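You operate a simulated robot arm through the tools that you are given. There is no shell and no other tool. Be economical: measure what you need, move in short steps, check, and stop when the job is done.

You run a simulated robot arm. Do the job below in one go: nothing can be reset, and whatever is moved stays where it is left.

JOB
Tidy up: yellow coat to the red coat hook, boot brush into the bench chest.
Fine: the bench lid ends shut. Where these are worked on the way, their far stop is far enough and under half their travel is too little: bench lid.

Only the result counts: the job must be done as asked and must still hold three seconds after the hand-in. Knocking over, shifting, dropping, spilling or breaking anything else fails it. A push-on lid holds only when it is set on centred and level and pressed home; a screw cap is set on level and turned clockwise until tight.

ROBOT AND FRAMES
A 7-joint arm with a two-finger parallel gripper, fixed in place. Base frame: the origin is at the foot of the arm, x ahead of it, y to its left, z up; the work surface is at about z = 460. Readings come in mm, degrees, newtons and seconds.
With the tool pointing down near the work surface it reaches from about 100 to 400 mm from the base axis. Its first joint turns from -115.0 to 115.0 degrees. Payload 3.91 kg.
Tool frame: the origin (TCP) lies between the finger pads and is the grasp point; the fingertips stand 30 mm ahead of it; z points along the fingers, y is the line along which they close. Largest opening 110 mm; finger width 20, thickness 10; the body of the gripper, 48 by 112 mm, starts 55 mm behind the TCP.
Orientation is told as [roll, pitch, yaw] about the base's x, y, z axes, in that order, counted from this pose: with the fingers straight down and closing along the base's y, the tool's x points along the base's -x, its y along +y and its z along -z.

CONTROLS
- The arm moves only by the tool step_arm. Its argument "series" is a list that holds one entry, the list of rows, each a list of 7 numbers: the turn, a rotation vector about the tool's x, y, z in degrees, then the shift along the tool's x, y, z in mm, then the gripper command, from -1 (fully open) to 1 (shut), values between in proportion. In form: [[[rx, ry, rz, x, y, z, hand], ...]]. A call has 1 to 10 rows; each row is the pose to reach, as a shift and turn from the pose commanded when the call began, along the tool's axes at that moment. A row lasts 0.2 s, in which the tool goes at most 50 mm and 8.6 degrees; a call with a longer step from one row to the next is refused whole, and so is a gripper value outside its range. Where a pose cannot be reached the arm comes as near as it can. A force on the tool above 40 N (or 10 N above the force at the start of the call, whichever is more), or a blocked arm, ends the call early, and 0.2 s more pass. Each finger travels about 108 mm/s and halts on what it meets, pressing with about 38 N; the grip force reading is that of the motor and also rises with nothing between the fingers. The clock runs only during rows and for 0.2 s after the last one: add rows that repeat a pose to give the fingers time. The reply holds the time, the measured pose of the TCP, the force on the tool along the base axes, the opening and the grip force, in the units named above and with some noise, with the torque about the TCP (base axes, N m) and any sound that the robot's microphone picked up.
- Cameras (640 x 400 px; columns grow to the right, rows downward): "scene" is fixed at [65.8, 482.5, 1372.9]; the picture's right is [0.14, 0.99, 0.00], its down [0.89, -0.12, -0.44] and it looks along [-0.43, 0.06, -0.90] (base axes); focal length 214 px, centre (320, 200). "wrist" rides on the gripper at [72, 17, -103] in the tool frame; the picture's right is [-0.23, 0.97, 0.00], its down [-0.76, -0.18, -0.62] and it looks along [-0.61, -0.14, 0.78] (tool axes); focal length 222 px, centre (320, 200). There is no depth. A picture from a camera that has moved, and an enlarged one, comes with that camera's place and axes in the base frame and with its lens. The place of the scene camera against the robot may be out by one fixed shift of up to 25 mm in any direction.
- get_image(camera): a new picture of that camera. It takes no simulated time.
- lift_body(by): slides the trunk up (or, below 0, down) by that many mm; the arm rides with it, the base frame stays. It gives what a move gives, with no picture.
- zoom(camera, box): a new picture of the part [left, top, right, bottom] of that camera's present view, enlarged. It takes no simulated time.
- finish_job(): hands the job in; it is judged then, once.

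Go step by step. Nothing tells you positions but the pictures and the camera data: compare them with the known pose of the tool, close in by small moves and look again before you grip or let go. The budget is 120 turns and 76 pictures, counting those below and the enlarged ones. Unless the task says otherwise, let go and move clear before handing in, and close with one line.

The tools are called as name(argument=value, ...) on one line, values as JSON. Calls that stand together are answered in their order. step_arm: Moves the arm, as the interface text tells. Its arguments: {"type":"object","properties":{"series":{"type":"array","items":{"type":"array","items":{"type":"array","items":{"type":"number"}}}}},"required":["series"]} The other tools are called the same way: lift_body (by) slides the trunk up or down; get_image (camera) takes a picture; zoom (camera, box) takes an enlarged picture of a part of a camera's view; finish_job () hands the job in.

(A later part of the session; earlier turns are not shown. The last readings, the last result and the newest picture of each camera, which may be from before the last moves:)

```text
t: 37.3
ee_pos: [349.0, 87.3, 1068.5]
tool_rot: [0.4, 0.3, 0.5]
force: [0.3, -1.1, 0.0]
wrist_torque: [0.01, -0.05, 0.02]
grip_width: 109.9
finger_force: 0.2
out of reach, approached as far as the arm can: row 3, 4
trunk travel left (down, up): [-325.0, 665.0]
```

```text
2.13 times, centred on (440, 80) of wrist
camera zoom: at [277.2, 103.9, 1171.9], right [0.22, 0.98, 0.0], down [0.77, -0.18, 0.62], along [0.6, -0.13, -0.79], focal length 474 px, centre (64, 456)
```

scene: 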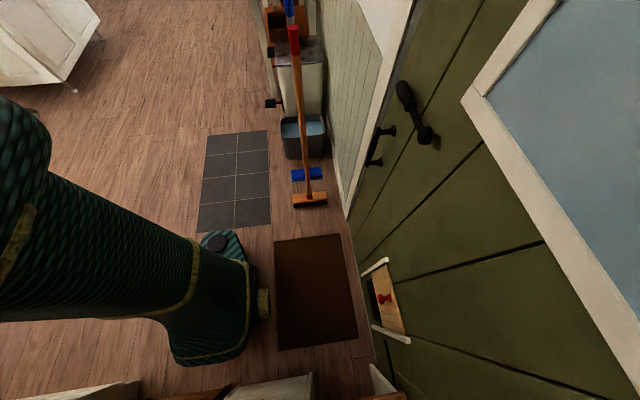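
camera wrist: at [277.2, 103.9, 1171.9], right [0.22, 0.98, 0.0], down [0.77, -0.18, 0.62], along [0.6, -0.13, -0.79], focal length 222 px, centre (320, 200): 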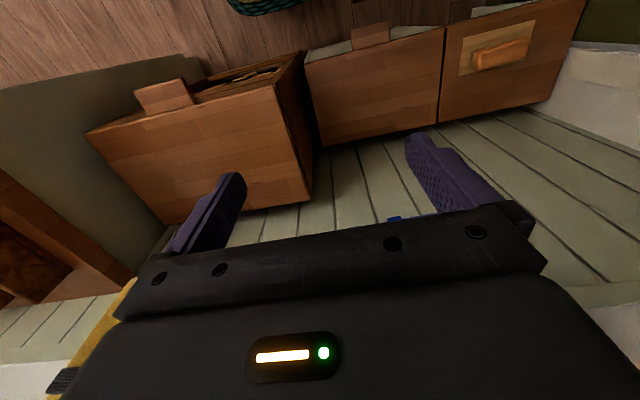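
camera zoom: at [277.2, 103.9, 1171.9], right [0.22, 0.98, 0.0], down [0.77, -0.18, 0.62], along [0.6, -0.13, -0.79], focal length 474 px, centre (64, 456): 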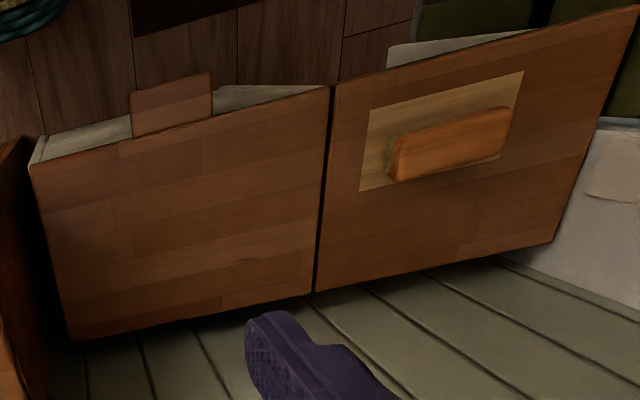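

The middle seat (white front, tab at about (324, 228, 480)) is the bench chest: its lid spans x≈348–590, y≈47–412, and is hinged at the wall side. The brush is near (439, 551, 490). I'm lowering the trunk and moving above the tab.

lift_body(by=-250)

step_arm(series=[[[0, 0, 0, 5, 45, 15, -1], [0, 0, 0, 10, 90, 50, -1], [0, 0, 0, 20, 130, 90, -1], [0, 0, 0, 25, 141, 135, -1], [0, 0, 0, 25, 141, 180, -1]]])

get_image(camera="wrist")

```text
t: 39.9
ee_pos: [349.0, 88.9, 819.0]
tool_rot: [0.4, 0.3, 0.5]
force: [-0.9, 0.3, -0.8]
wrist_torque: [0.02, 0.01, -0.03]
grip_width: 110.2
finger_force: 0.1
trunk travel left (down, up): [-75.0, 915.0]
```

```text
refused: row 2 steps farther than a row can; nothing moved
```

```text
36 pictures are left
camera wrist: at [277.2, 103.9, 921.7], right [0.22, 0.98, 0.0], down [0.77, -0.17, 0.62], along [0.6, -0.13, -0.79], focal length 222 px, centre (320, 200)
```

wrist: 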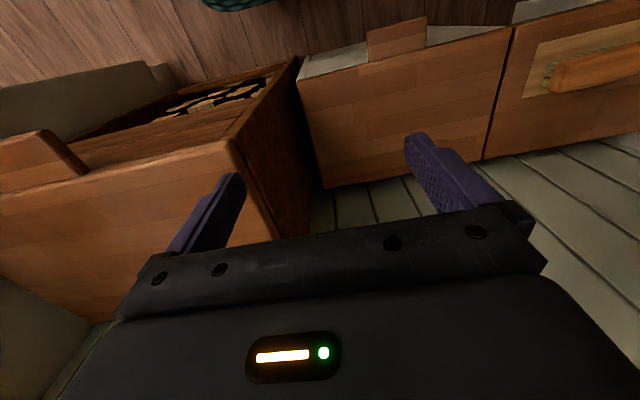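

step_arm(series=[[[0, 0, 0, 5, 45, 10, -1], [0, 0, 0, 10, 90, 25, -1], [0, 0, 0, 20, 125, 55, -1], [0, 0, 0, 25, 141, 95, -1], [0, 0, 0, 25, 141, 140, -1], [0, 0, 0, 25, 141, 180, -1]]])

get_image(camera="wrist")

```text
t: 41.3
ee_pos: [373.1, 101.1, 636.2]
tool_rot: [1.5, 0.4, 2.0]
force: [-0.1, -0.1, 0.0]
wrist_torque: [0.01, -0.01, 0.02]
grip_width: 110.0
finger_force: 0.1
out of reach, approached as far as the arm can: row 1, 2, 3, 4, 5, 6
trunk travel left (down, up): [-75.0, 915.0]
```

```text
35 pictures are left
camera wrist: at [300.4, 112.7, 740.0], right [0.19, 0.98, 0.02], down [0.77, -0.17, 0.61], along [0.61, -0.1, -0.79], focal length 222 px, centre (320, 200)
```

wrist: 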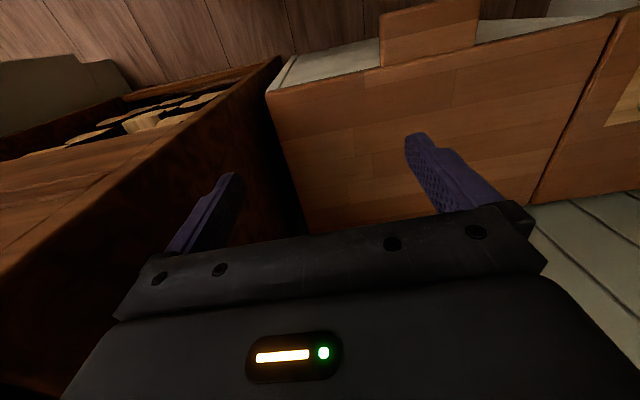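

The arm is stuck again near y≈100, an elbow-branch limit like the one seen earlier. I'll raise the arm relative to the trunk, where it passed before, then go left.

step_arm(series=[[[0, 0, 0, 0, 0, -45, -1], [0, 0, 0, 0, 0, -90, -1], [0, 0, 0, 0, 0, -135, -1], [0, 0, 0, 0, 0, -180, -1], [0, 0, 0, -15, 10, -220, -1], [0, 0, 0, -20, 40, -250, -1], [0, 0, 0, -20, 75, -250, -1], [0, 0, 0, -20, 110, -250, -1]]])

```text
t: 43.1
ee_pos: [376.6, 89.0, 819.4]
tool_rot: [0.3, 0.2, 0.6]
force: [-0.4, 0.3, 0.6]
wrist_torque: [0.01, -0.02, -0.02]
grip_width: 109.9
finger_force: 0.0
out of reach, approached as far as the arm can: row 1, 2, 3, 4, 5, 6, 7, 8
trunk travel left (down, up): [-75.0, 915.0]
```

I'll test whether turning the tool's yaw with the arm's azimuth frees it.

step_arm(series=[[[0, 0, -8, 0, 0, 20, -1], [0, 0, -16, 0, 20, 40, -1], [0, 0, -24, 5, 45, 60, -1], [0, 0, -32, 15, 75, 60, -1], [0, 0, -35, 25, 105, 60, -1], [0, 0, -35, 35, 135, 60, -1]]])

```text
t: 44.5
ee_pos: [341.1, 217.9, 761.5]
tool_rot: [0.3, 0.0, 35.4]
force: [-1.0, -0.7, 0.1]
wrist_torque: [0.02, -0.01, 0.02]
grip_width: 110.0
finger_force: 0.1
trunk travel left (down, up): [-75.0, 915.0]
```

That freed it. Now I'll try unwinding the yaw back to 0 here.

step_arm(series=[[[0, 0, 8, 0, 0, 0, -1], [0, 0, 16, 0, 0, 0, -1], [0, 0, 24, 0, 0, 0, -1], [0, 0, 32, 0, 0, 0, -1], [0, 0, 35, 0, 0, 0, -1]]])

```text
t: 45.7
ee_pos: [369.0, 93.9, 766.2]
tool_rot: [0.9, 0.5, 1.6]
force: [0.7, -0.4, 0.0]
wrist_torque: [0.01, 0.0, 0.02]
grip_width: 109.8
finger_force: 0.0
out of reach, approached as far as the arm can: row 2, 3, 4, 5
trunk travel left (down, up): [-75.0, 915.0]
```

So on this branch the yaw relative to the arm azimuth must stay above about -15°. The gripper is symmetric, so I'll turn the other way, to yaw ≈180, which also closes along y.

step_arm(series=[[[0, 0, -8.5, 0, 0, 0, -1], [0, 0, -17, 2, 20, 0, -1], [0, 0, -25.5, 8, 45, 0, -1], [0, 0, -34, 15, 75, 0, -1], [0, 0, -42.5, 28, 105, 0, -1], [0, 0, -51, 28, 124, 0, -1], [0, 0, -59.5, 28, 124, 0, -1], [0, 0, -68, 28, 124, 0, -1], [0, 0, -76.5, 28, 124, 0, -1], [0, 0, -85, 28, 124, 0, -1]]])

step_arm(series=[[[0, 0, -8.5, 0, 0, 0, -1], [0, 0, -17, 0, 0, 0, -1], [0, 0, -25.5, 0, 0, 0, -1], [0, 0, -34, 0, 0, 0, -1], [0, 0, -42.5, 0, 0, 0, -1], [0, 0, -51, 0, 0, 0, -1], [0, 0, -59.5, 0, 0, 0, -1], [0, 0, -68, 0, 0, 0, -1], [0, 0, -76.5, 0, 0, 0, -1], [0, 0, -85, 0, 0, 0, -1]]])

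```text
t: 47.9
ee_pos: [340.7, 220.8, 763.2]
tool_rot: [0.2, -0.4, 85.6]
force: [-0.8, -1.1, -0.3]
wrist_torque: [0.0, 0.0, 0.0]
grip_width: 109.7
finger_force: 0.0
trunk travel left (down, up): [-75.0, 915.0]
```

```text
t: 50.1
ee_pos: [339.3, 219.8, 763.4]
tool_rot: [-0.3, -0.3, 170.6]
force: [0.5, 0.0, 0.3]
wrist_torque: [-0.04, 0.02, 0.0]
grip_width: 109.8
finger_force: 0.0
trunk travel left (down, up): [-75.0, 915.0]
```

Yaw ≈171 works. I'm finishing to 180 and descending above the tab.

step_arm(series=[[[0, 0, -5, -8, -3, 45, -1], [0, 0, -9.4, -16, -5.5, 90, -1], [0, 0, -9.4, -16, -5.5, 135, -1], [0, 0, -9.4, -16, -5.5, 180, -1]]])

get_image(camera="wrist")

get_image(camera="scene")

```text
t: 51.1
ee_pos: [323.3, 229.6, 580.1]
tool_rot: [-0.3, -0.2, 179.9]
force: [0.6, 0.7, -0.8]
wrist_torque: [0.04, -0.03, 0.01]
grip_width: 109.9
finger_force: 0.0
trunk travel left (down, up): [-75.0, 915.0]
```

```text
34 pictures are left
camera wrist: at [395.5, 213.1, 682.4], right [-0.23, -0.97, 0.0], down [-0.76, 0.18, 0.63], along [-0.61, 0.15, -0.78], focal length 222 px, centre (320, 200)
```

wrist: 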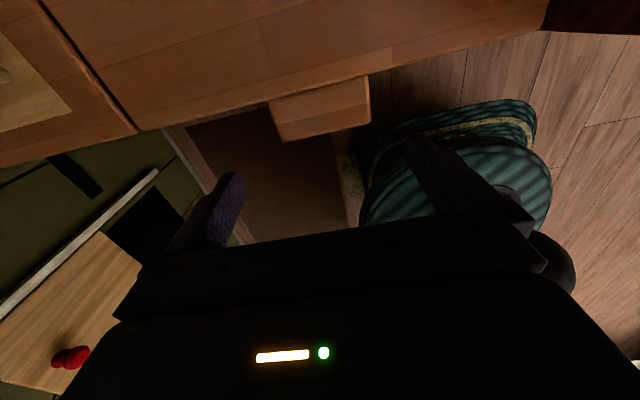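

```text
33 pictures are left
```

scene: 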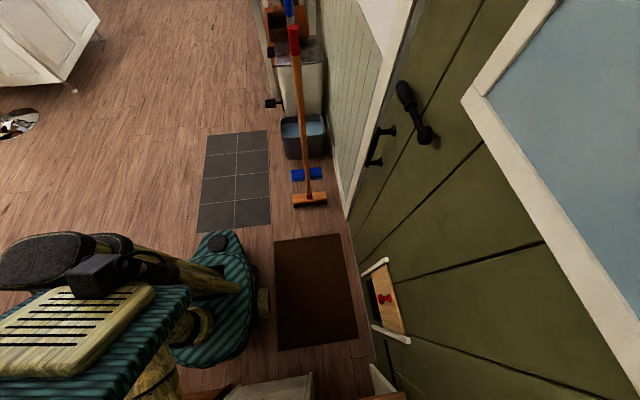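

The tab is well seen: x≈314–353, y≈186–269, centre y 228. I'm descending to straddle it.

step_arm(series=[[[0, 0, 0, 4, 1, 30, -1], [0, 0, 0, 8, 1, 60, -1], [0, 0, 0, 8, 1, 85, -1]]])

get_image(camera="wrist")

```text
t: 51.9
ee_pos: [329.9, 227.0, 497.0]
tool_rot: [-0.3, -0.3, 179.9]
force: [0.4, 0.0, -0.2]
wrist_torque: [0.01, 0.01, 0.03]
grip_width: 109.8
finger_force: 0.0
trunk travel left (down, up): [-75.0, 915.0]
```

```text
32 pictures are left
camera wrist: at [403.0, 209.5, 599.5], right [-0.23, -0.97, 0.0], down [-0.76, 0.18, 0.63], along [-0.61, 0.15, -0.78], focal length 222 px, centre (320, 200)
```

wrist: 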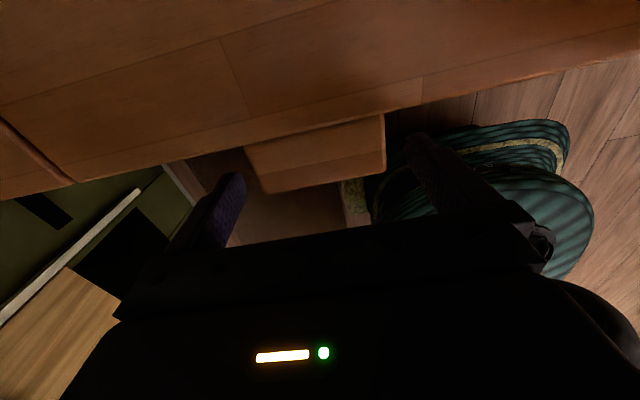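

The tab is lower than I thought: top z≈455, x≈305–348, y≈182–276. I'm descending another 38 mm.

step_arm(series=[[[0, 0, 0, -2, -1.5, 15, -1], [0, 0, 0, -2, -1.5, 28, -1], [0, 0, 0, -2, -1.5, 38, -1]]])

get_image(camera="wrist")

```text
t: 52.7
ee_pos: [330.9, 229.8, 457.7]
tool_rot: [-0.3, -0.4, 179.8]
force: [0.5, 0.5, -0.3]
wrist_torque: [-0.02, 0.02, 0.04]
grip_width: 109.9
finger_force: 0.2
trunk travel left (down, up): [-75.0, 915.0]
```

```text
31 pictures are left
camera wrist: at [403.0, 212.6, 561.7], right [-0.23, -0.97, 0.0], down [-0.76, 0.18, 0.63], along [-0.61, 0.15, -0.78], focal length 222 px, centre (320, 200)
```

wrist: 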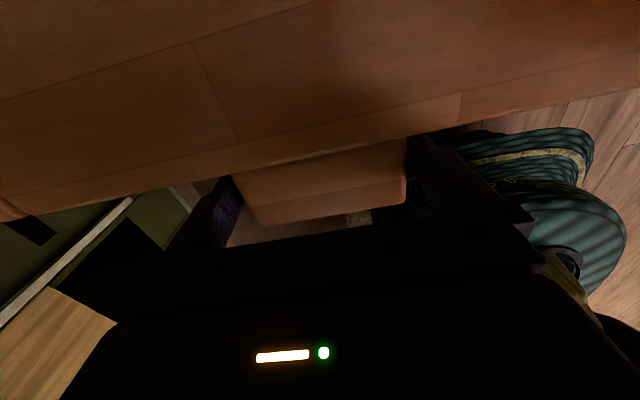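

The tab lies between the fingers, so I'm closing on its sides.

step_arm(series=[[[0, 0, 0, 0, 0, 0, 1], [0, 0, 0, 0, 0, 0, 1], [0, 0, 0, 0, 0, 0, 1]]])

get_image(camera="wrist")

```text
t: 53.5
ee_pos: [330.6, 229.9, 458.1]
tool_rot: [-0.4, -0.3, 179.9]
force: [1.0, -3.3, -2.2]
wrist_torque: [-0.2, -0.05, 0.03]
grip_width: 99.5
finger_force: 45.1
trunk travel left (down, up): [-75.0, 915.0]
```

```text
30 pictures are left
camera wrist: at [403.1, 212.5, 561.6], right [-0.23, -0.97, 0.0], down [-0.76, 0.18, 0.63], along [-0.61, 0.15, -0.78], focal length 222 px, centre (320, 200)
```

wrist: 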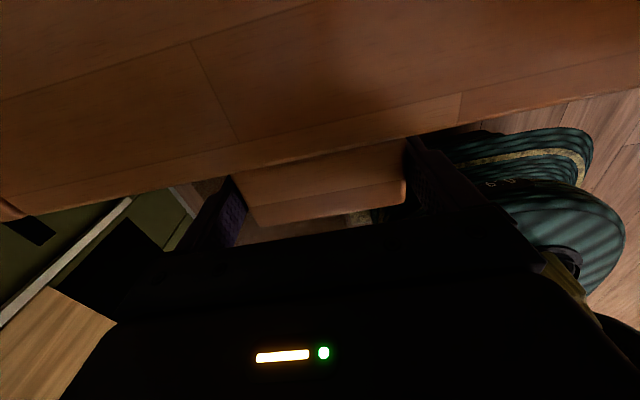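

Gripped at 99.5 mm, so the tab is about z≈430–440 and is held near the fingertips. I'll start lifting along the hinge arc and check.

step_arm(series=[[[0, 0, 0, 0.5, 0, -9, 1], [0, 0, 0, 1.2, 0, -19, 1], [0, 0, 0, 3.2, 0, -37, 1], [0, 0, 0, 3.2, 0, -37, 1]]])

get_image(camera="wrist")

```text
t: 54.5
ee_pos: [334.7, 229.9, 496.9]
tool_rot: [-0.4, -0.4, 179.9]
force: [11.2, 3.2, -9.9]
wrist_torque: [-0.85, 1.23, 0.58]
grip_width: 99.6
finger_force: 44.9
trunk travel left (down, up): [-75.0, 915.0]
```

```text
29 pictures are left
camera wrist: at [406.0, 212.5, 599.0], right [-0.23, -0.97, 0.0], down [-0.76, 0.18, 0.63], along [-0.61, 0.15, -0.78], focal length 222 px, centre (320, 200)
```

wrist: 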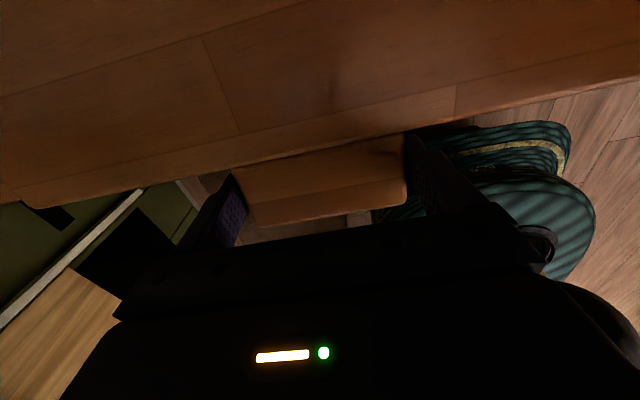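

The lid is rising with low force. I'm continuing along the arc.

step_arm(series=[[[0, 2, 0, 4, 0, -18, 1], [0, 4, 0, 8, 0, -36, 1], [0, 8, 0, 20, 0, -71, 1], [0, 14, 0, 36.5, 0, -103, 1], [0, 20, 0, 57, 0, -132, 1], [0, 20, 0, 57, 0, -132, 1]]])

```text
t: 55.5
ee_pos: [365.4, 230.2, 588.8]
tool_rot: [-1.7, 11.3, 179.3]
force: [-16.1, 3.0, 15.0]
wrist_torque: [-1.5, -1.02, -1.31]
grip_width: 100.1
finger_force: 45.3
out of reach, approached as far as the arm can: row 4, 5
trunk travel left (down, up): [-75.0, 915.0]
stopped in row 5: the force on the tool passed its limit at 65 N (the readings are from after the stop); the commanded pose is now the measured one
```

The force limit was hit and the pose became unreachable. I'm looking at the state.

get_image(camera="wrist")

```text
28 pictures are left
camera wrist: at [414.8, 209.4, 704.2], right [-0.23, -0.97, -0.07], down [-0.87, 0.17, 0.47], along [-0.44, 0.17, -0.88], focal length 222 px, centre (320, 200)
```

wrist: 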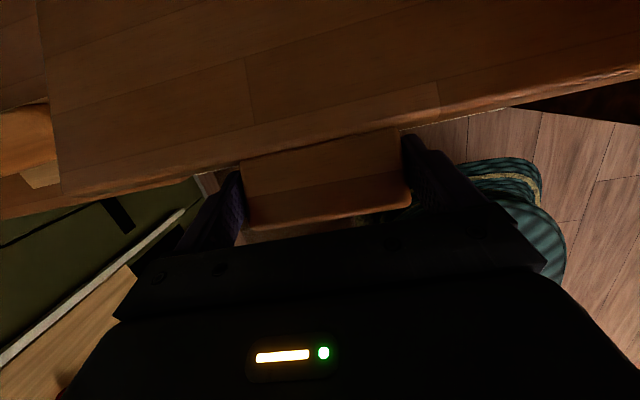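

The lid is ~30° open and still held. I'll test a small arc step without further tilt.

step_arm(series=[[[0, -3, 0, 9.5, 0, -18.5, 1], [0, -6, 0, 19, 0, -38, 1]]])

```text
t: 56.0
ee_pos: [378.3, 230.0, 612.1]
tool_rot: [-1.8, 8.0, 179.0]
force: [27.6, 14.9, -23.9]
wrist_torque: [-0.59, -0.02, -1.25]
grip_width: 100.1
finger_force: 45.3
trunk travel left (down, up): [-75.0, 915.0]
stopped in row 2: the force on the tool passed its limit at 48 N (the readings are from after the stop); the commanded pose is now the measured one
```

Without tilt it's reachable; the pull shows the hinge a little lower than assumed (~z 424). I'm continuing along the corrected arc with fixed tilt.

step_arm(series=[[[0, 0, 0, 9, 0, -2, 1], [0, 0, 0, 23.2, 0, -12.9, 1], [0, 0, 0, 36, 0, -22.5, 1], [0, 0, 0, 49.8, 0, -31.9, 1], [0, 0, 0, 64, 0, -40, 1], [0, 0, 0, 78.4, 0, -47.4, 1]]])

```text
t: 57.0
ee_pos: [415.1, 229.7, 654.7]
tool_rot: [-2.0, 7.6, 178.9]
force: [-17.9, 7.1, 22.9]
wrist_torque: [-3.54, -0.26, -1.77]
grip_width: 100.5
finger_force: 44.5
trunk travel left (down, up): [-75.0, 915.0]
stopped in row 5: the force on the tool passed its limit at 50 N (the readings are from after the stop); the commanded pose is now the measured one
```

The fingertips now press on the lid's edge as the lid rotates in the grip. I'll ease outward a few mm and follow a slightly larger arc.

step_arm(series=[[[0, 0, 0, -2.5, 0, -4.5, 1], [0, 0, 0, 5, 0, -9, 1], [0, 0, 0, 12, 0, -12.5, 1], [0, 0, 0, 26, 0, -20, 1], [0, 0, 0, 42, 0, -27, 1], [0, 0, 0, 58, 0, -33, 1]]])

get_image(camera="wrist")

```text
t: 58.3
ee_pos: [446.8, 230.1, 681.9]
tool_rot: [-2.6, 7.5, 179.4]
force: [2.5, 15.6, -1.7]
wrist_torque: [-3.05, -0.5, -1.75]
grip_width: 101.4
finger_force: 45.6
out of reach, approached as far as the arm can: row 5, 6
trunk travel left (down, up): [-75.0, 915.0]
stopped in row 6: the force on the tool passed its limit at 51 N (the readings are from after the stop); the commanded pose is now the measured one
```

```text
27 pictures are left
camera wrist: at [505.5, 207.4, 792.8], right [-0.23, -0.97, -0.07], down [-0.84, 0.16, 0.53], along [-0.5, 0.18, -0.85], focal length 222 px, centre (320, 200)
```

wrist: 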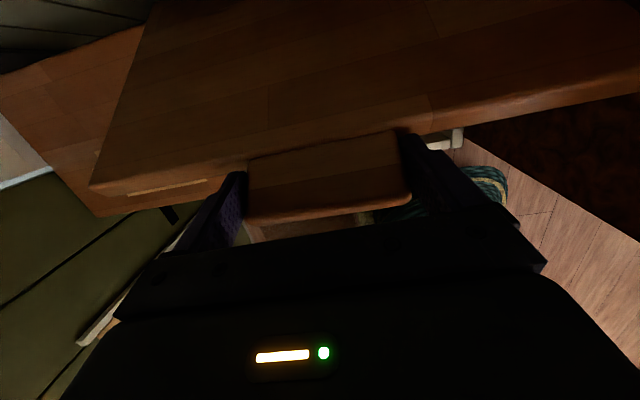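

The lid is near 58°, but this wrist posture is at its limit. I'll lower it gently back along the same arc, then lift it instead from below the tab with the tool pointing outward, which this arm posture allows.

step_arm(series=[[[0, 0, 0, -16.3, 0, 8.9, 1], [0, -0.5, 0, -35.2, 0, 22.6, 1], [0, -1, 0, -57.8, 0, 40.8, 1], [0, -1.5, 0, -74.7, 0, 61.7, 1], [0, -2.5, 0, -91.5, 0, 81.7, 1], [0, -3.5, 0, -106.6, 0, 104.9, 1], [0, -4.5, 0, -119.1, 0, 130.5, 1], [0, -5.5, 0, -129.3, 0, 154.3, 1], [0, -6.5, 0, -136.5, 0, 178.6, 1], [0, -7.5, 0, -143, 0, 202, 1]]])

```text
t: 59.9
ee_pos: [345.5, 230.5, 538.0]
tool_rot: [-2.2, 2.8, 179.3]
force: [-7.1, -9.9, 0.4]
wrist_torque: [-0.31, 0.01, 0.16]
grip_width: 100.0
finger_force: 45.1
trunk travel left (down, up): [-75.0, 915.0]
stopped in row 8: the force on the tool passed its limit at 53 N (the readings are from after the stop); the commanded pose is now the measured one
```

step_arm(series=[[[0, -0.5, 0, -2.5, 0, 10, 1], [0, -1, 0, -5.5, 0, 22.7, 1], [0, -1.5, 0, -8, 0, 32, 1], [0, -2, 0, -10.5, 0, 42.5, 1], [0, -2.5, 0, -13, 0, 52, 1], [0, -2.8, 0, -15.5, 0, 61.3, 1], [0, -2.8, 0, -17, 0, 69, 1], [0, -2.8, 0, -18, 0, 76, 1]]])

get_image(camera="wrist")

```text
t: 61.4
ee_pos: [336.8, 229.4, 477.7]
tool_rot: [-2.1, 0.4, 179.4]
force: [-1.5, -6.5, -0.3]
wrist_torque: [0.91, -0.41, 0.48]
grip_width: 100.2
finger_force: 45.1
trunk travel left (down, up): [-75.0, 915.0]
stopped in row 7: the force on the tool passed its limit at 54 N (the readings are from after the stop); the commanded pose is now the measured one
```

```text
26 pictures are left
camera wrist: at [407.4, 208.7, 580.3], right [-0.24, -0.97, -0.04], down [-0.76, 0.16, 0.62], along [-0.6, 0.17, -0.78], focal length 222 px, centre (320, 200)
```

wrist: 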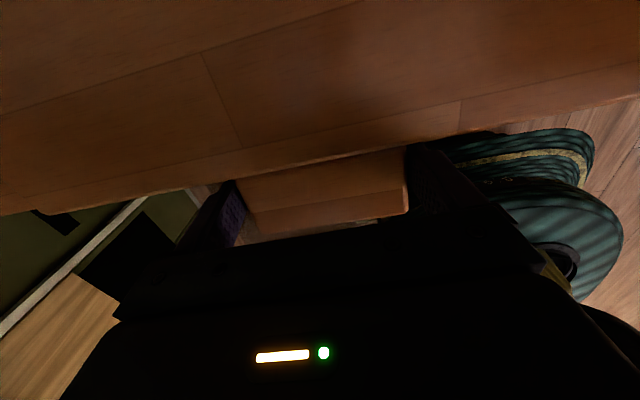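

The residual forces vanish after each stop, so the hinge seems stiff enough to hold the lid by itself, which makes speed the problem. I'll re-open slowly along the arc.

step_arm(series=[[[0, 0, 0, -1, 0, -14.5, 1], [0, 0, 0, 1.6, 0, -30.6, 1], [0, 0, 0, 4.9, 0, -46.7, 1], [0, 1, 0, 9.2, 0, -62.5, 1], [0, 2, 0, 14.5, 0, -78, 1], [0, 3, 0, 20.8, 0, -93.4, 1], [0, 4, 0, 27.2, 0, -109, 1], [0, 5, 0, 35.4, 0, -123.5, 1], [0, 6, 0, 44.5, 0, -137.6, 1], [0, 7, 0, 54.5, 0, -151, 1]]])

```text
t: 63.0
ee_pos: [364.4, 230.1, 587.6]
tool_rot: [-2.3, 4.6, 179.3]
force: [12.6, 13.4, -11.7]
wrist_torque: [-1.34, 0.02, -1.19]
grip_width: 100.1
finger_force: 44.7
trunk travel left (down, up): [-75.0, 915.0]
stopped in row 8: the force on the tool passed its limit at 56 N (the readings are from after the stop); the commanded pose is now the measured one
```

step_arm(series=[[[0, 0, 0, 9.7, 0, -9.2, 1], [0, 0.5, 0, 18.9, 0, -20.1, 1], [0, 1, 0, 27.8, 0, -31.1, 1], [0, 1.5, 0, 37.4, 0, -41.8, 1], [0, 2, 0, 47.6, 0, -51.9, 1], [0, 2.5, 0, 57.7, 0, -62.3, 1], [0, 3, 0, 69, 0, -71.4, 1], [0, 3, 0, 80.8, 0, -79.9, 1], [0, 3, 0, 90.9, 0, -86.7, 1]]])

```text
t: 64.4
ee_pos: [413.2, 229.8, 652.8]
tool_rot: [-2.5, 6.7, 179.1]
force: [-10.0, 10.3, 12.0]
wrist_torque: [-2.66, -0.39, -1.7]
grip_width: 100.7
finger_force: 44.3
trunk travel left (down, up): [-75.0, 915.0]
stopped in row 6: the force on the tool passed its limit at 42 N (the readings are from after the stop); the commanded pose is now the measured one
```

step_arm(series=[[[0, 0, 0, 0, 0, -5, 1], [0, 0, 0, 5.2, 0, -9, 1], [0, 0, 0, 11, 0, -12.5, 1], [0, 0, 0, 17.1, 0, -16.5, 1], [0, 0, 0, 23, 0, -20.5, 1], [0, 0, 0, 29.6, 0, -24.5, 1], [0, 0, 0, 36, 0, -28.5, 1], [0, 0, 0, 42.5, 0, -31.8, 1], [0, 0, 0, 49, 0, -35, 1], [0, 0, 0, 56.3, 0, -37.7, 1]]])

get_image(camera="scene")

```text
t: 66.3
ee_pos: [451.7, 230.0, 685.8]
tool_rot: [-2.9, 6.6, 179.4]
force: [4.9, 15.0, -7.0]
wrist_torque: [-2.77, -0.59, -1.11]
grip_width: 101.4
finger_force: 45.1
out of reach, approached as far as the arm can: row 9
trunk travel left (down, up): [-75.0, 915.0]
stopped in row 9: the force on the tool passed its limit at 43 N (the readings are from after the stop); the commanded pose is now the measured one
```

```text
25 pictures are left
```

scene: 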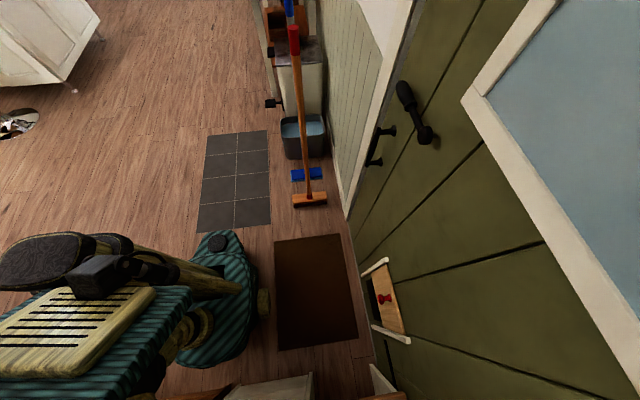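

The lid is ~59° up. I'm opening the fingers slightly to see whether it holds by itself.

step_arm(series=[[[0, 0, 0, 0, 0, 0, -1], [0, 0, 0, 0, 0, 0, -1], [0, 0, 0, 0, 0, 0, -1]]])

get_image(camera="wrist")

```text
t: 67.1
ee_pos: [452.0, 227.0, 685.0]
tool_rot: [-3.1, 6.6, 179.4]
force: [0.0, 0.0, 0.3]
wrist_torque: [0.04, 0.0, 0.03]
grip_width: 110.0
finger_force: 0.1
trunk travel left (down, up): [-75.0, 915.0]
```

```text
24 pictures are left
camera wrist: at [510.4, 204.0, 795.9], right [-0.23, -0.97, -0.08], down [-0.83, 0.16, 0.54], along [-0.51, 0.19, -0.84], focal length 222 px, centre (320, 200)
```

wrist: 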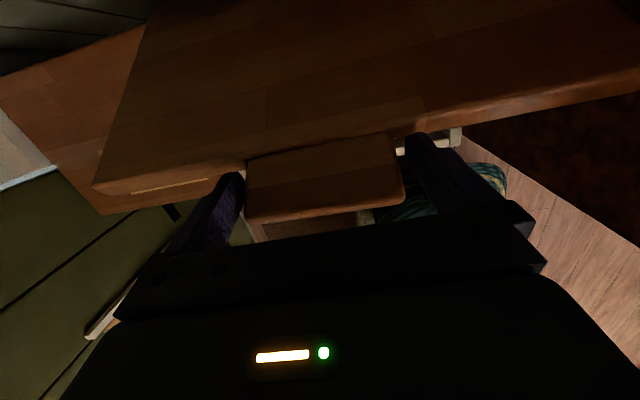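

The lid holds on its own at ~59°. I'll lift the fingers off the tab, back away and unwind the yaw, so I can push it further with outward-pointing fingers.

step_arm(series=[[[0, 0, 0, 0, 0, -40, -1], [0, 0, 0, 0, 0, -80, -1], [0, 0, 8, -30, 0, -95, -1], [0, 0, 16, -65, 0, -95, -1], [0, 0, 24, -100, 0, -95, -1], [0, 0, 32, -125, 0, -95, -1], [0, 0, 40, -125, 0, -95, -1], [0, 0, 48, -125, 0, -95, -1], [0, 0, 56, -125, 0, -95, -1], [0, 0, 64, -125, 0, -95, -1]]])

step_arm(series=[[[0, 0, 8.5, 0, 0, 0, 1], [0, 0, 17, 0, 0, 0, 1], [0, 0, 25.5, 0, 0, 0, 1], [0, 0, 34, 0, 0, 0, 1], [0, 0, 42.5, 0, 0, 0, 1], [0, 0, 51, 0, 0, 0, 1], [0, 0, 59.5, 0, 0, 0, 1], [0, 0, 68, 0, 0, 0, 1], [0, 0, 76.5, 0, 0, 0, 1], [0, 0, 85, 0, 0, 0, 1]]])

get_image(camera="wrist")

```text
t: 69.3
ee_pos: [315.1, 224.5, 765.7]
tool_rot: [-7.4, 0.1, 115.3]
force: [0.0, -0.1, 0.5]
wrist_torque: [-0.03, 0.01, -0.02]
grip_width: 110.0
finger_force: 0.1
trunk travel left (down, up): [-75.0, 915.0]
```

```text
t: 71.5
ee_pos: [314.9, 222.9, 767.3]
tool_rot: [-0.6, -7.2, 30.3]
force: [0.9, 0.1, -0.8]
wrist_torque: [-0.01, 0.02, -0.03]
grip_width: 0.0
finger_force: 37.6
trunk travel left (down, up): [-75.0, 915.0]
```

```text
23 pictures are left
camera wrist: at [232.3, 196.0, 858.8], right [-0.29, 0.96, 0.02], down [0.67, 0.19, 0.72], along [0.68, 0.22, -0.7], focal length 222 px, centre (320, 200)
```

wrist: 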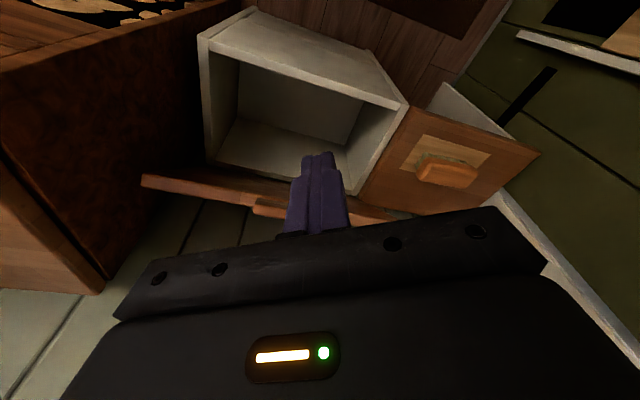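

The chest is open and the lid stands on its own. I'll come in front of the lid's underside with the closed fingers tilted outward, then push it further open.

step_arm(series=[[[0, -6, 0, -8, -8, 27, 1], [0, -12, 0, -16, -16, 54, 1], [0, -18, 0, -25, -24, 82, 1], [0, -25, 0, -33, -33, 110, 1], [0, -32, 0, -41, -41, 137, 1], [0, -38, 0, -50, -49, 164, 1]]])

get_image(camera="wrist")

```text
t: 72.9
ee_pos: [421.0, 202.4, 601.1]
tool_rot: [-0.2, -44.1, 27.7]
force: [-0.9, 0.3, -0.2]
wrist_torque: [0.01, 0.0, 0.0]
grip_width: 0.3
finger_force: 38.1
trunk travel left (down, up): [-75.0, 915.0]
```

```text
22 pictures are left
camera wrist: at [303.8, 159.9, 624.3], right [-0.31, 0.94, 0.16], down [0.18, -0.1, 0.98], along [0.93, 0.33, -0.14], focal length 222 px, centre (320, 200)
```

wrist: 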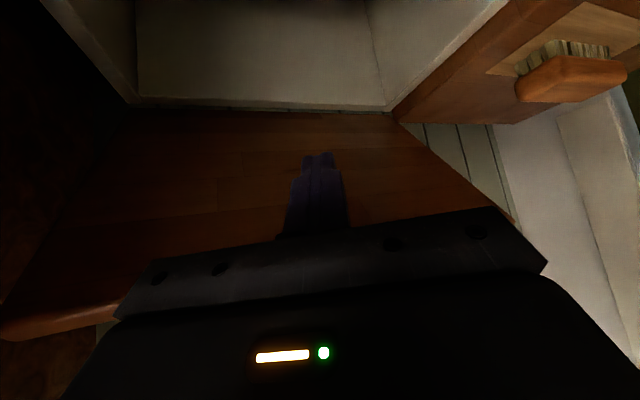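

Now I'm pushing the underside toward the wall in small steps.

step_arm(series=[[[0, 0, 0, -10.5, -6.4, 6.7, 1], [0, 0, 0, -21, -12.8, 13.4, 1], [0, 0, 0, -31.5, -19.2, 20, 1], [0, 0, 0, -42, -25.6, 26.7, 1], [0, 0, 0, -52.5, -32, 33.4, 1], [0, 0, 0, -63, -38.4, 40, 1], [0, 0, 0, -73.5, -44.8, 46.7, 1], [0, 0, 0, -84, -51.2, 53.4, 1]]])

get_image(camera="wrist")

```text
t: 73.8
ee_pos: [454.2, 217.5, 628.9]
tool_rot: [-2.0, -46.1, 31.8]
force: [-16.2, -0.6, 27.5]
wrist_torque: [-0.62, -0.7, -0.46]
grip_width: 0.1
finger_force: 37.6
trunk travel left (down, up): [-75.0, 915.0]
stopped in row 4: the force on the tool passed its limit at 52 N (the readings are from after the stop); the commanded pose is now the measured one
```

```text
21 pictures are left
camera wrist: at [335.5, 169.8, 647.2], right [-0.36, 0.92, 0.14], down [0.15, -0.09, 0.98], along [0.92, 0.37, -0.1], focal length 222 px, centre (320, 200)
```

wrist: 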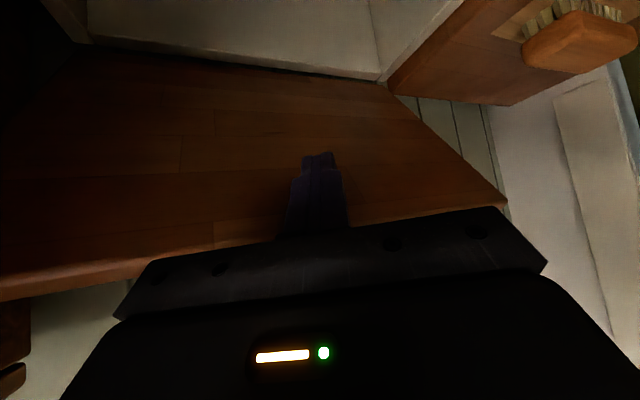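

Friction is dragging the tip upward, so I'll push along the arc direction (forward and up) more slowly.

step_arm(series=[[[0, 0, 0, -9, -4.4, 1, 1], [0, 0, 0, -18, -8.8, 2, 1], [0, 0, 0, -27, -13.2, 3, 1], [0, 0, 0, -36.5, -17.6, 4, 1], [0, 0, 0, -45.6, -22, 5.2, 1], [0, 0, 0, -54.7, -26.4, 6.3, 1], [0, 0, 0, -63.8, -31.6, 9.3, 1], [0, 0, 0, -73, -36.8, 12.3, 1], [0, 0, 0, -82, -42, 15.2, 1], [0, 0, 0, -91, -47, 18, 1]]])

get_image(camera="wrist")

```text
t: 76.0
ee_pos: [530.8, 217.2, 673.6]
tool_rot: [-1.0, -45.0, 31.7]
force: [-27.1, -6.9, 9.0]
wrist_torque: [-0.05, 0.12, -0.04]
grip_width: 0.1
finger_force: 37.4
trunk travel left (down, up): [-75.0, 915.0]
stopped in row 10: the force on the tool passed its limit at 58 N (the readings are from after the stop); the commanded pose is now the measured one
```

```text
20 pictures are left
camera wrist: at [414.5, 167.5, 694.2], right [-0.36, 0.92, 0.15], down [0.17, -0.09, 0.98], along [0.92, 0.38, -0.12], focal length 222 px, centre (320, 200)
```

wrist: 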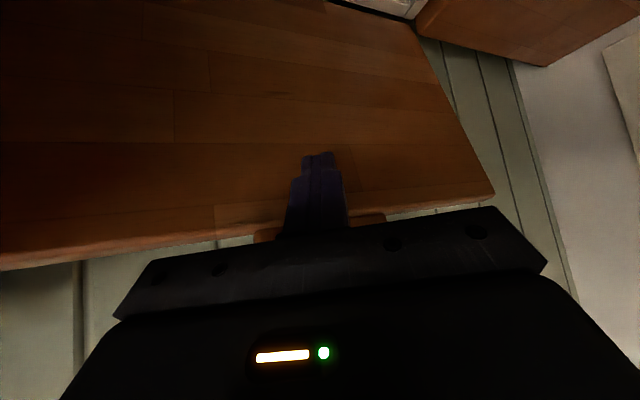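

The lid is now at ~78°, well past half. I'm backing off and turning toward the boot brush (tool pointing +y and down, closing along x).

step_arm(series=[[[0, 0, 0, 15, 13, -22, 1], [0, 0, 0, 31, 27, -45, 1], [-5, 0, -5, 46, 41, -67, 0], [-10, 0, -10, 62, 54, -90, -0.5], [-15, 0, -15, 54, 77, -73, -1], [-20.5, 0, -20.5, 46, 99, -56, -1], [-25.5, 0, -25.5, 38, 121, -38, -1], [-30.5, 0, -30.5, 30, 144, -21, -1], [-35.5, 0, -35.5, 22, 166, -4, -1], [-41, 0, -41, 15, 188, 13, -1]]])

get_image(camera="wrist")

```text
t: 78.2
ee_pos: [435.2, 378.0, 648.4]
tool_rot: [-0.6, -44.3, 89.3]
force: [-0.1, -0.3, 0.1]
wrist_torque: [0.0, -0.03, 0.01]
grip_width: 110.0
finger_force: 0.2
trunk travel left (down, up): [-75.0, 915.0]
```

```text
19 pictures are left
camera wrist: at [415.7, 254.2, 670.6], right [-0.97, 0.18, 0.15], down [0.17, 0.11, 0.98], along [0.16, 0.98, -0.14], focal length 222 px, centre (320, 200)
```

wrist: 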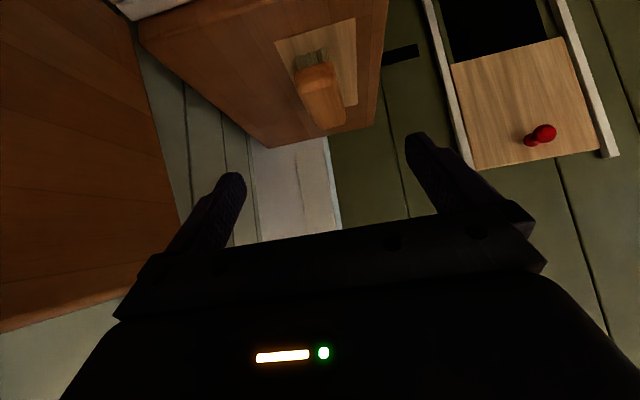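

The brush is centred near (439, 554), top z≈490, straight along my tool axis. I'm approaching partway and checking.

step_arm(series=[[[0, 0, 0, -1, 0, 40, -1], [0, 0, 0, -2, 0, 80, -1], [0, 0, 0, -3, -1, 120, -1], [0, 0, 0, -4, -1, 155, -1]]])

get_image(camera="wrist")

```text
t: 79.2
ee_pos: [440.9, 488.6, 538.7]
tool_rot: [-0.6, -44.1, 89.2]
force: [-0.7, 0.6, -0.1]
wrist_torque: [-0.01, -0.01, 0.0]
grip_width: 109.8
finger_force: 0.1
trunk travel left (down, up): [-75.0, 915.0]
```

```text
18 pictures are left
camera wrist: at [419.8, 365.5, 562.4], right [-0.97, 0.18, 0.15], down [0.17, 0.11, 0.98], along [0.16, 0.98, -0.14], focal length 222 px, centre (320, 200)
```

wrist: 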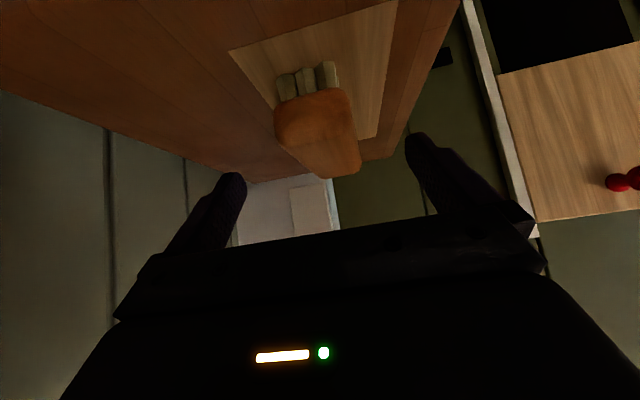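

Refined: the brush spans y≈490–595, x≈434, wood z≈482–509, and the seat is ≈461. I'm moving onto it.

step_arm(series=[[[-1, 0, -1, -9, 7, 10, -1], [-2, 0, -2.2, -9, 7.8, 30, -1], [-2, 0, -2.2, -9, 7.8, 50, -1], [-2, 0, -2.2, -9, 7.8, 68, -1]]])

get_image(camera="wrist")

```text
t: 80.2
ee_pos: [432.9, 543.8, 496.1]
tool_rot: [-0.6, -44.1, 92.2]
force: [0.3, -0.4, 0.6]
wrist_torque: [0.01, -0.03, 0.02]
grip_width: 110.1
finger_force: 0.1
trunk travel left (down, up): [-75.0, 915.0]
```

```text
17 pictures are left
camera wrist: at [419.2, 419.6, 519.6], right [-0.98, 0.13, 0.15], down [0.17, 0.12, 0.98], along [0.11, 0.98, -0.14], focal length 222 px, centre (320, 200)
```

wrist: 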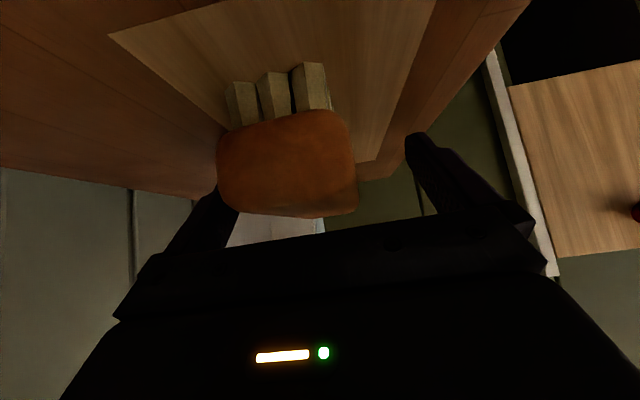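

The brush lies between the fingers, so I'm closing.

step_arm(series=[[[0, 0, 0, 0, 0, 0, 1], [0, 0, 0, 0, 0, 0, 1], [0, 0, 0, 0, 0, 0, 1], [0, 0, 0, 0, 0, 0, 1]]])

```text
t: 81.2
ee_pos: [433.0, 544.0, 497.1]
tool_rot: [-0.5, -44.2, 92.1]
force: [-1.0, -0.1, -0.1]
wrist_torque: [0.04, -0.05, -0.02]
grip_width: 49.5
finger_force: 37.9
trunk travel left (down, up): [-75.0, 915.0]
```

Gripped at 49.5 mm. I'm lifting it and carrying it over the chest opening.

step_arm(series=[[[0, 0, 0, -15, 0, -15, 1], [0, 0, 0, -45, 0, -46, 1], [0, 0, 0, -75, 0, -77, 1], [0, 0, 0, -95, 0, -98, 1], [0, 0, 0, -65, -1, -127, 1], [0, 0, 0, -33, -2, -158, 1], [0, 0, 0, 0, -3, -190, 1], [0, 0, 0, 33, -4, -222, 1], [0, 0, 0, 65, -4, -253, 1], [0, 0, 0, 73, -4, -261, 1]]])

get_image(camera="wrist")

```text
t: 83.4
ee_pos: [440.2, 309.3, 635.2]
tool_rot: [-0.5, -44.2, 92.2]
force: [-0.5, 0.0, -0.9]
wrist_torque: [-0.01, 0.01, -0.01]
grip_width: 49.7
finger_force: 37.2
trunk travel left (down, up): [-75.0, 915.0]
```

```text
16 pictures are left
camera wrist: at [427.4, 184.1, 657.3], right [-0.98, 0.13, 0.15], down [0.17, 0.12, 0.98], along [0.11, 0.98, -0.14], focal length 222 px, centre (320, 200)
```

wrist: 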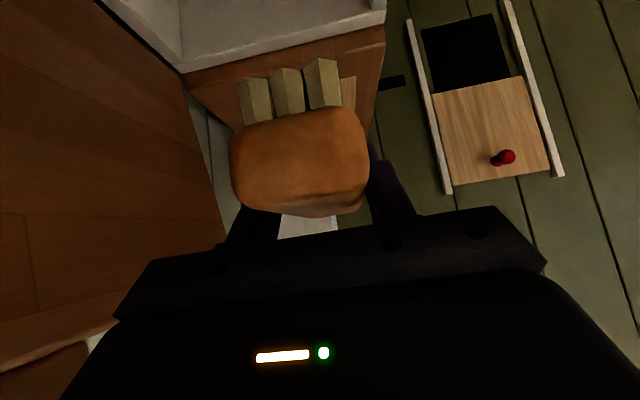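

Lid still open; the chest's right wall is at y≈393. I'll uprighten the tool while lowering toward the middle of the opening.

step_arm(series=[[[0, 7, 0, 32, 0, 12, 1], [0, 14, 0, 64, -1, 24, 1], [0, 21, 0, 96, -1, 36, 1], [0, 28, 0, 129, -2, 48, 1], [0, 34, 0, 161, -2, 60, 1]]])

get_image(camera="wrist")

```text
t: 84.6
ee_pos: [446.2, 234.7, 478.3]
tool_rot: [-0.5, -10.1, 91.9]
force: [0.2, 0.2, -0.7]
wrist_torque: [0.01, 0.03, 0.02]
grip_width: 49.8
finger_force: 37.9
trunk travel left (down, up): [-75.0, 915.0]
```

```text
15 pictures are left
camera wrist: at [430.2, 144.3, 565.8], right [-0.98, 0.19, 0.03], down [0.15, 0.65, 0.75], along [0.12, 0.74, -0.66], focal length 222 px, centre (320, 200)
```

wrist: 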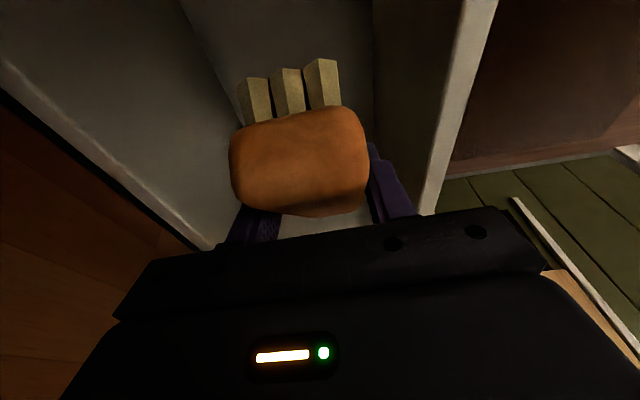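

It's well inside the opening, so I'm lowering further into the chest.

step_arm(series=[[[0, 0, 0, 4.5, 0, 25, 1], [0, 0, 0, 9, 0, 50, 1], [0, 0, 0, 13, 0, 72, 1], [0, 0, 0, 16.5, 0, 92, 1], [0, 0, 0, 20, 0, 112, 1]]])

get_image(camera="wrist")

```text
t: 85.8
ee_pos: [449.7, 235.0, 365.6]
tool_rot: [-0.3, -10.2, 92.0]
force: [0.3, 0.5, -1.2]
wrist_torque: [-0.01, -0.03, 0.02]
grip_width: 49.6
finger_force: 38.0
trunk travel left (down, up): [-75.0, 915.0]
```

```text
14 pictures are left
camera wrist: at [434.1, 144.6, 453.4], right [-0.98, 0.19, 0.03], down [0.15, 0.64, 0.75], along [0.12, 0.74, -0.66], focal length 222 px, centre (320, 200)
```

wrist: 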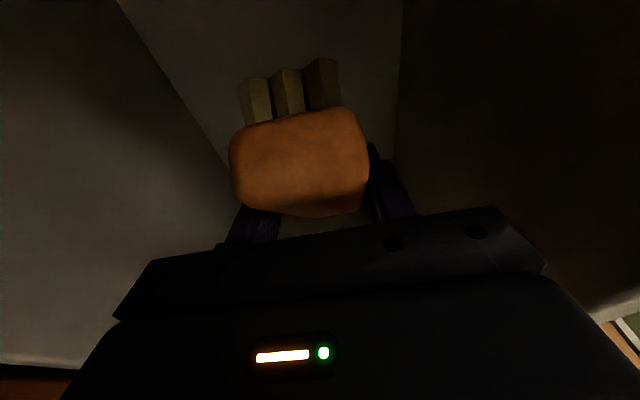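

The floor is near z≈225. I'm lowering another 50 mm.

step_arm(series=[[[0, 0, 0, 3, 0, 17, 1], [0, 0, 0, 6, 0, 34, 1], [0, 0, 0, 9, 0, 50, 1]]])

```text
t: 86.6
ee_pos: [449.8, 233.8, 315.3]
tool_rot: [-0.4, -10.3, 91.9]
force: [0.6, -1.0, -1.2]
wrist_torque: [0.03, 0.0, 0.01]
grip_width: 49.6
finger_force: 38.1
trunk travel left (down, up): [-75.0, 915.0]
```

step_arm(series=[[[0, 0, 0, 2, 0, 10, 1], [0, 0, 0, 4, 0, 20, 1], [0, 0, 0, 5, 0, 27, 1]]])

```text
t: 87.4
ee_pos: [450.2, 233.3, 287.8]
tool_rot: [-0.4, -10.2, 91.9]
force: [-0.3, 0.3, -0.8]
wrist_torque: [0.03, -0.02, 0.01]
grip_width: 49.8
finger_force: 37.6
trunk travel left (down, up): [-75.0, 915.0]
```

Close to the floor now. I'm releasing the brush and rising straight out.

step_arm(series=[[[0, 0, 0, 0, 0, 0, 0.2], [0, 0, 0, 0, 0, 0, 0], [0, 0, 0, 0, 0, 0, -0.2], [0, 0, 0, 0, 0, 0, -0.2], [0, 0, 0, -4, 0, -25, -0.2], [0, 0, 0, -11, 0, -60, -0.2], [0, 0, 0, -19, 0, -105, -0.2], [0, 0, 0, -27, 0, -150, -0.2], [0, 0, 0, -35, 0, -195, -0.2], [0, 0, 0, -43, 0, -240, -0.2]]])

get_image(camera="wrist")

```text
t: 89.6
ee_pos: [449.9, 234.6, 530.3]
tool_rot: [-0.2, -10.2, 91.9]
force: [-0.1, 0.1, -0.7]
wrist_torque: [-0.03, -0.01, 0.0]
grip_width: 66.0
finger_force: 0.0
trunk travel left (down, up): [-75.0, 915.0]
```

```text
13 pictures are left
camera wrist: at [435.0, 144.2, 619.2], right [-0.98, 0.19, 0.03], down [0.15, 0.64, 0.75], along [0.12, 0.74, -0.66], focal length 222 px, centre (320, 200)
```

wrist: 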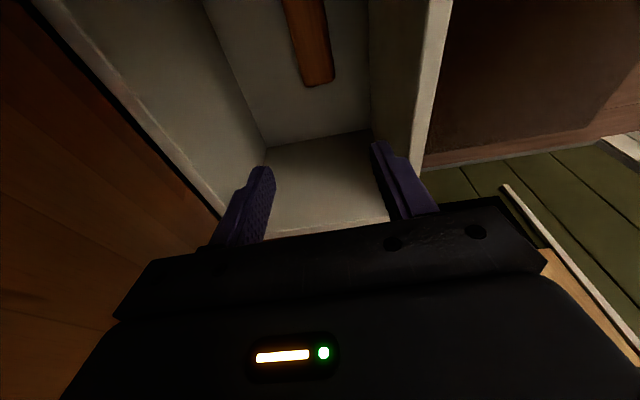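

The brush lies on the chest floor. Next I raise the trunk and arm, and turn the closed fingers so they can reach over behind the lid's top edge.

lift_body(by=150)

step_arm(series=[[[0, 0, 0, -8, 0, -45, 1], [1.3, 0, 7.7, -17, 0, -95, 1], [2.7, 0, 15.3, -19, 0, -110, 1], [4, 0, 23, -19, 0, -110, 1], [5.3, 0, 30.7, -19, 0, -110, 1], [6.7, 0, 38.3, -19, 0, -110, 1], [8, 0, 46, -19, 0, -110, 1], [9.3, 0, 53.7, -19, 0, -110, 1], [10.7, 0, 61.3, -19, 0, -110, 1], [12, 0, 69, -19, 0, -110, 1]]])

get_image(camera="wrist")

```text
t: 91.3
ee_pos: [449.9, 234.8, 680.0]
tool_rot: [-0.4, -10.3, 91.9]
force: [-0.1, -0.6, -0.5]
wrist_torque: [0.02, -0.01, 0.02]
grip_width: 66.0
finger_force: 0.0
trunk travel left (down, up): [-225.0, 765.0]
```

```text
refused: row 2 steps farther than a row can; nothing moved
```

```text
12 pictures are left
camera wrist: at [435.2, 144.1, 768.7], right [-0.98, 0.19, 0.03], down [0.15, 0.64, 0.75], along [0.12, 0.74, -0.66], focal length 222 px, centre (320, 200)
```

wrist: 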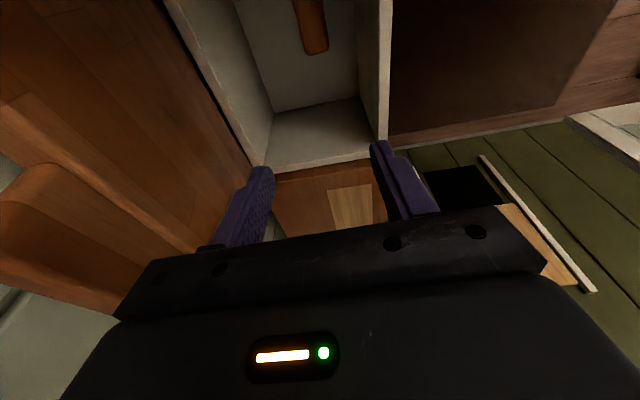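

step_arm(series=[[[0, 0, 0, -7, 5, -40, 1], [1.3, 0, 7.7, -14, 10, -80, 1], [2.7, 0, 15.3, -19, 15, -110, 1], [4, 0, 23, -19, 15, -110, 1], [5.3, 0, 30.7, -19, 15, -110, 1], [6.7, 0, 38.3, -19, 15, -110, 1], [8, 0, 46, -19, 15, -110, 1], [9.3, 0, 53.7, -19, 15, -110, 1], [10.7, 0, 61.3, -19, 15, -110, 1], [12, 0, 69, -19, 15, -110, 1]]])

get_image(camera="wrist")

```text
t: 93.5
ee_pos: [434.6, 233.5, 791.7]
tool_rot: [0.2, -10.4, 21.5]
force: [-0.3, -0.4, 0.3]
wrist_torque: [-0.02, -0.03, 0.0]
grip_width: 0.1
finger_force: 38.1
trunk travel left (down, up): [-225.0, 765.0]
```

```text
11 pictures are left
camera wrist: at [343.9, 214.9, 880.4], right [-0.15, 0.99, 0.04], down [0.66, 0.07, 0.75], along [0.74, 0.14, -0.66], focal length 222 px, centre (320, 200)
```

wrist: 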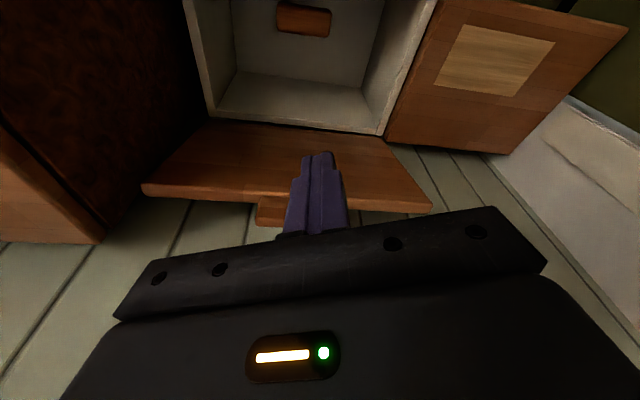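

The brush is clearly in the chest, and the lid is at ~86° (tab tip near (577, 718)). I'll tilt and move so the fingertips pass over the tab to its back side.

step_arm(series=[[[0, -5, 0, -24, -11, 3, 1], [0, -10, 0, -48, -22, 8, 1], [0, -15, 0, -72, -33, 14, 1], [0, -20, 0, -96, -43, 22, 1], [0, -25, 0, -120, -54, 35, 1], [0, -25, 0, -140, -64, 50, 1]]])

get_image(camera="wrist")

```text
t: 94.8
ee_pos: [562.9, 231.3, 781.7]
tool_rot: [0.5, -34.7, 21.8]
force: [-41.0, -2.0, 1.0]
wrist_torque: [0.09, -3.46, -0.69]
grip_width: 0.0
finger_force: 37.9
trunk travel left (down, up): [-225.0, 765.0]
stopped in row 6: the force on the tool passed its limit at 73 N (the readings are from after the stop); the commanded pose is now the measured one
```

```text
10 pictures are left
camera wrist: at [445.9, 201.7, 825.6], right [-0.19, 0.97, 0.14], down [0.32, -0.07, 0.94], along [0.93, 0.23, -0.3], focal length 222 px, centre (320, 200)
```

wrist: 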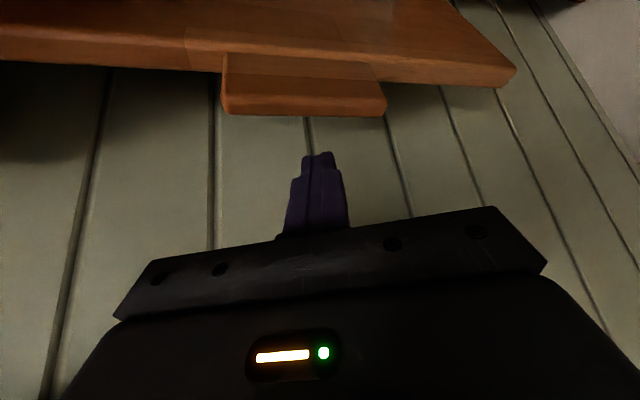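

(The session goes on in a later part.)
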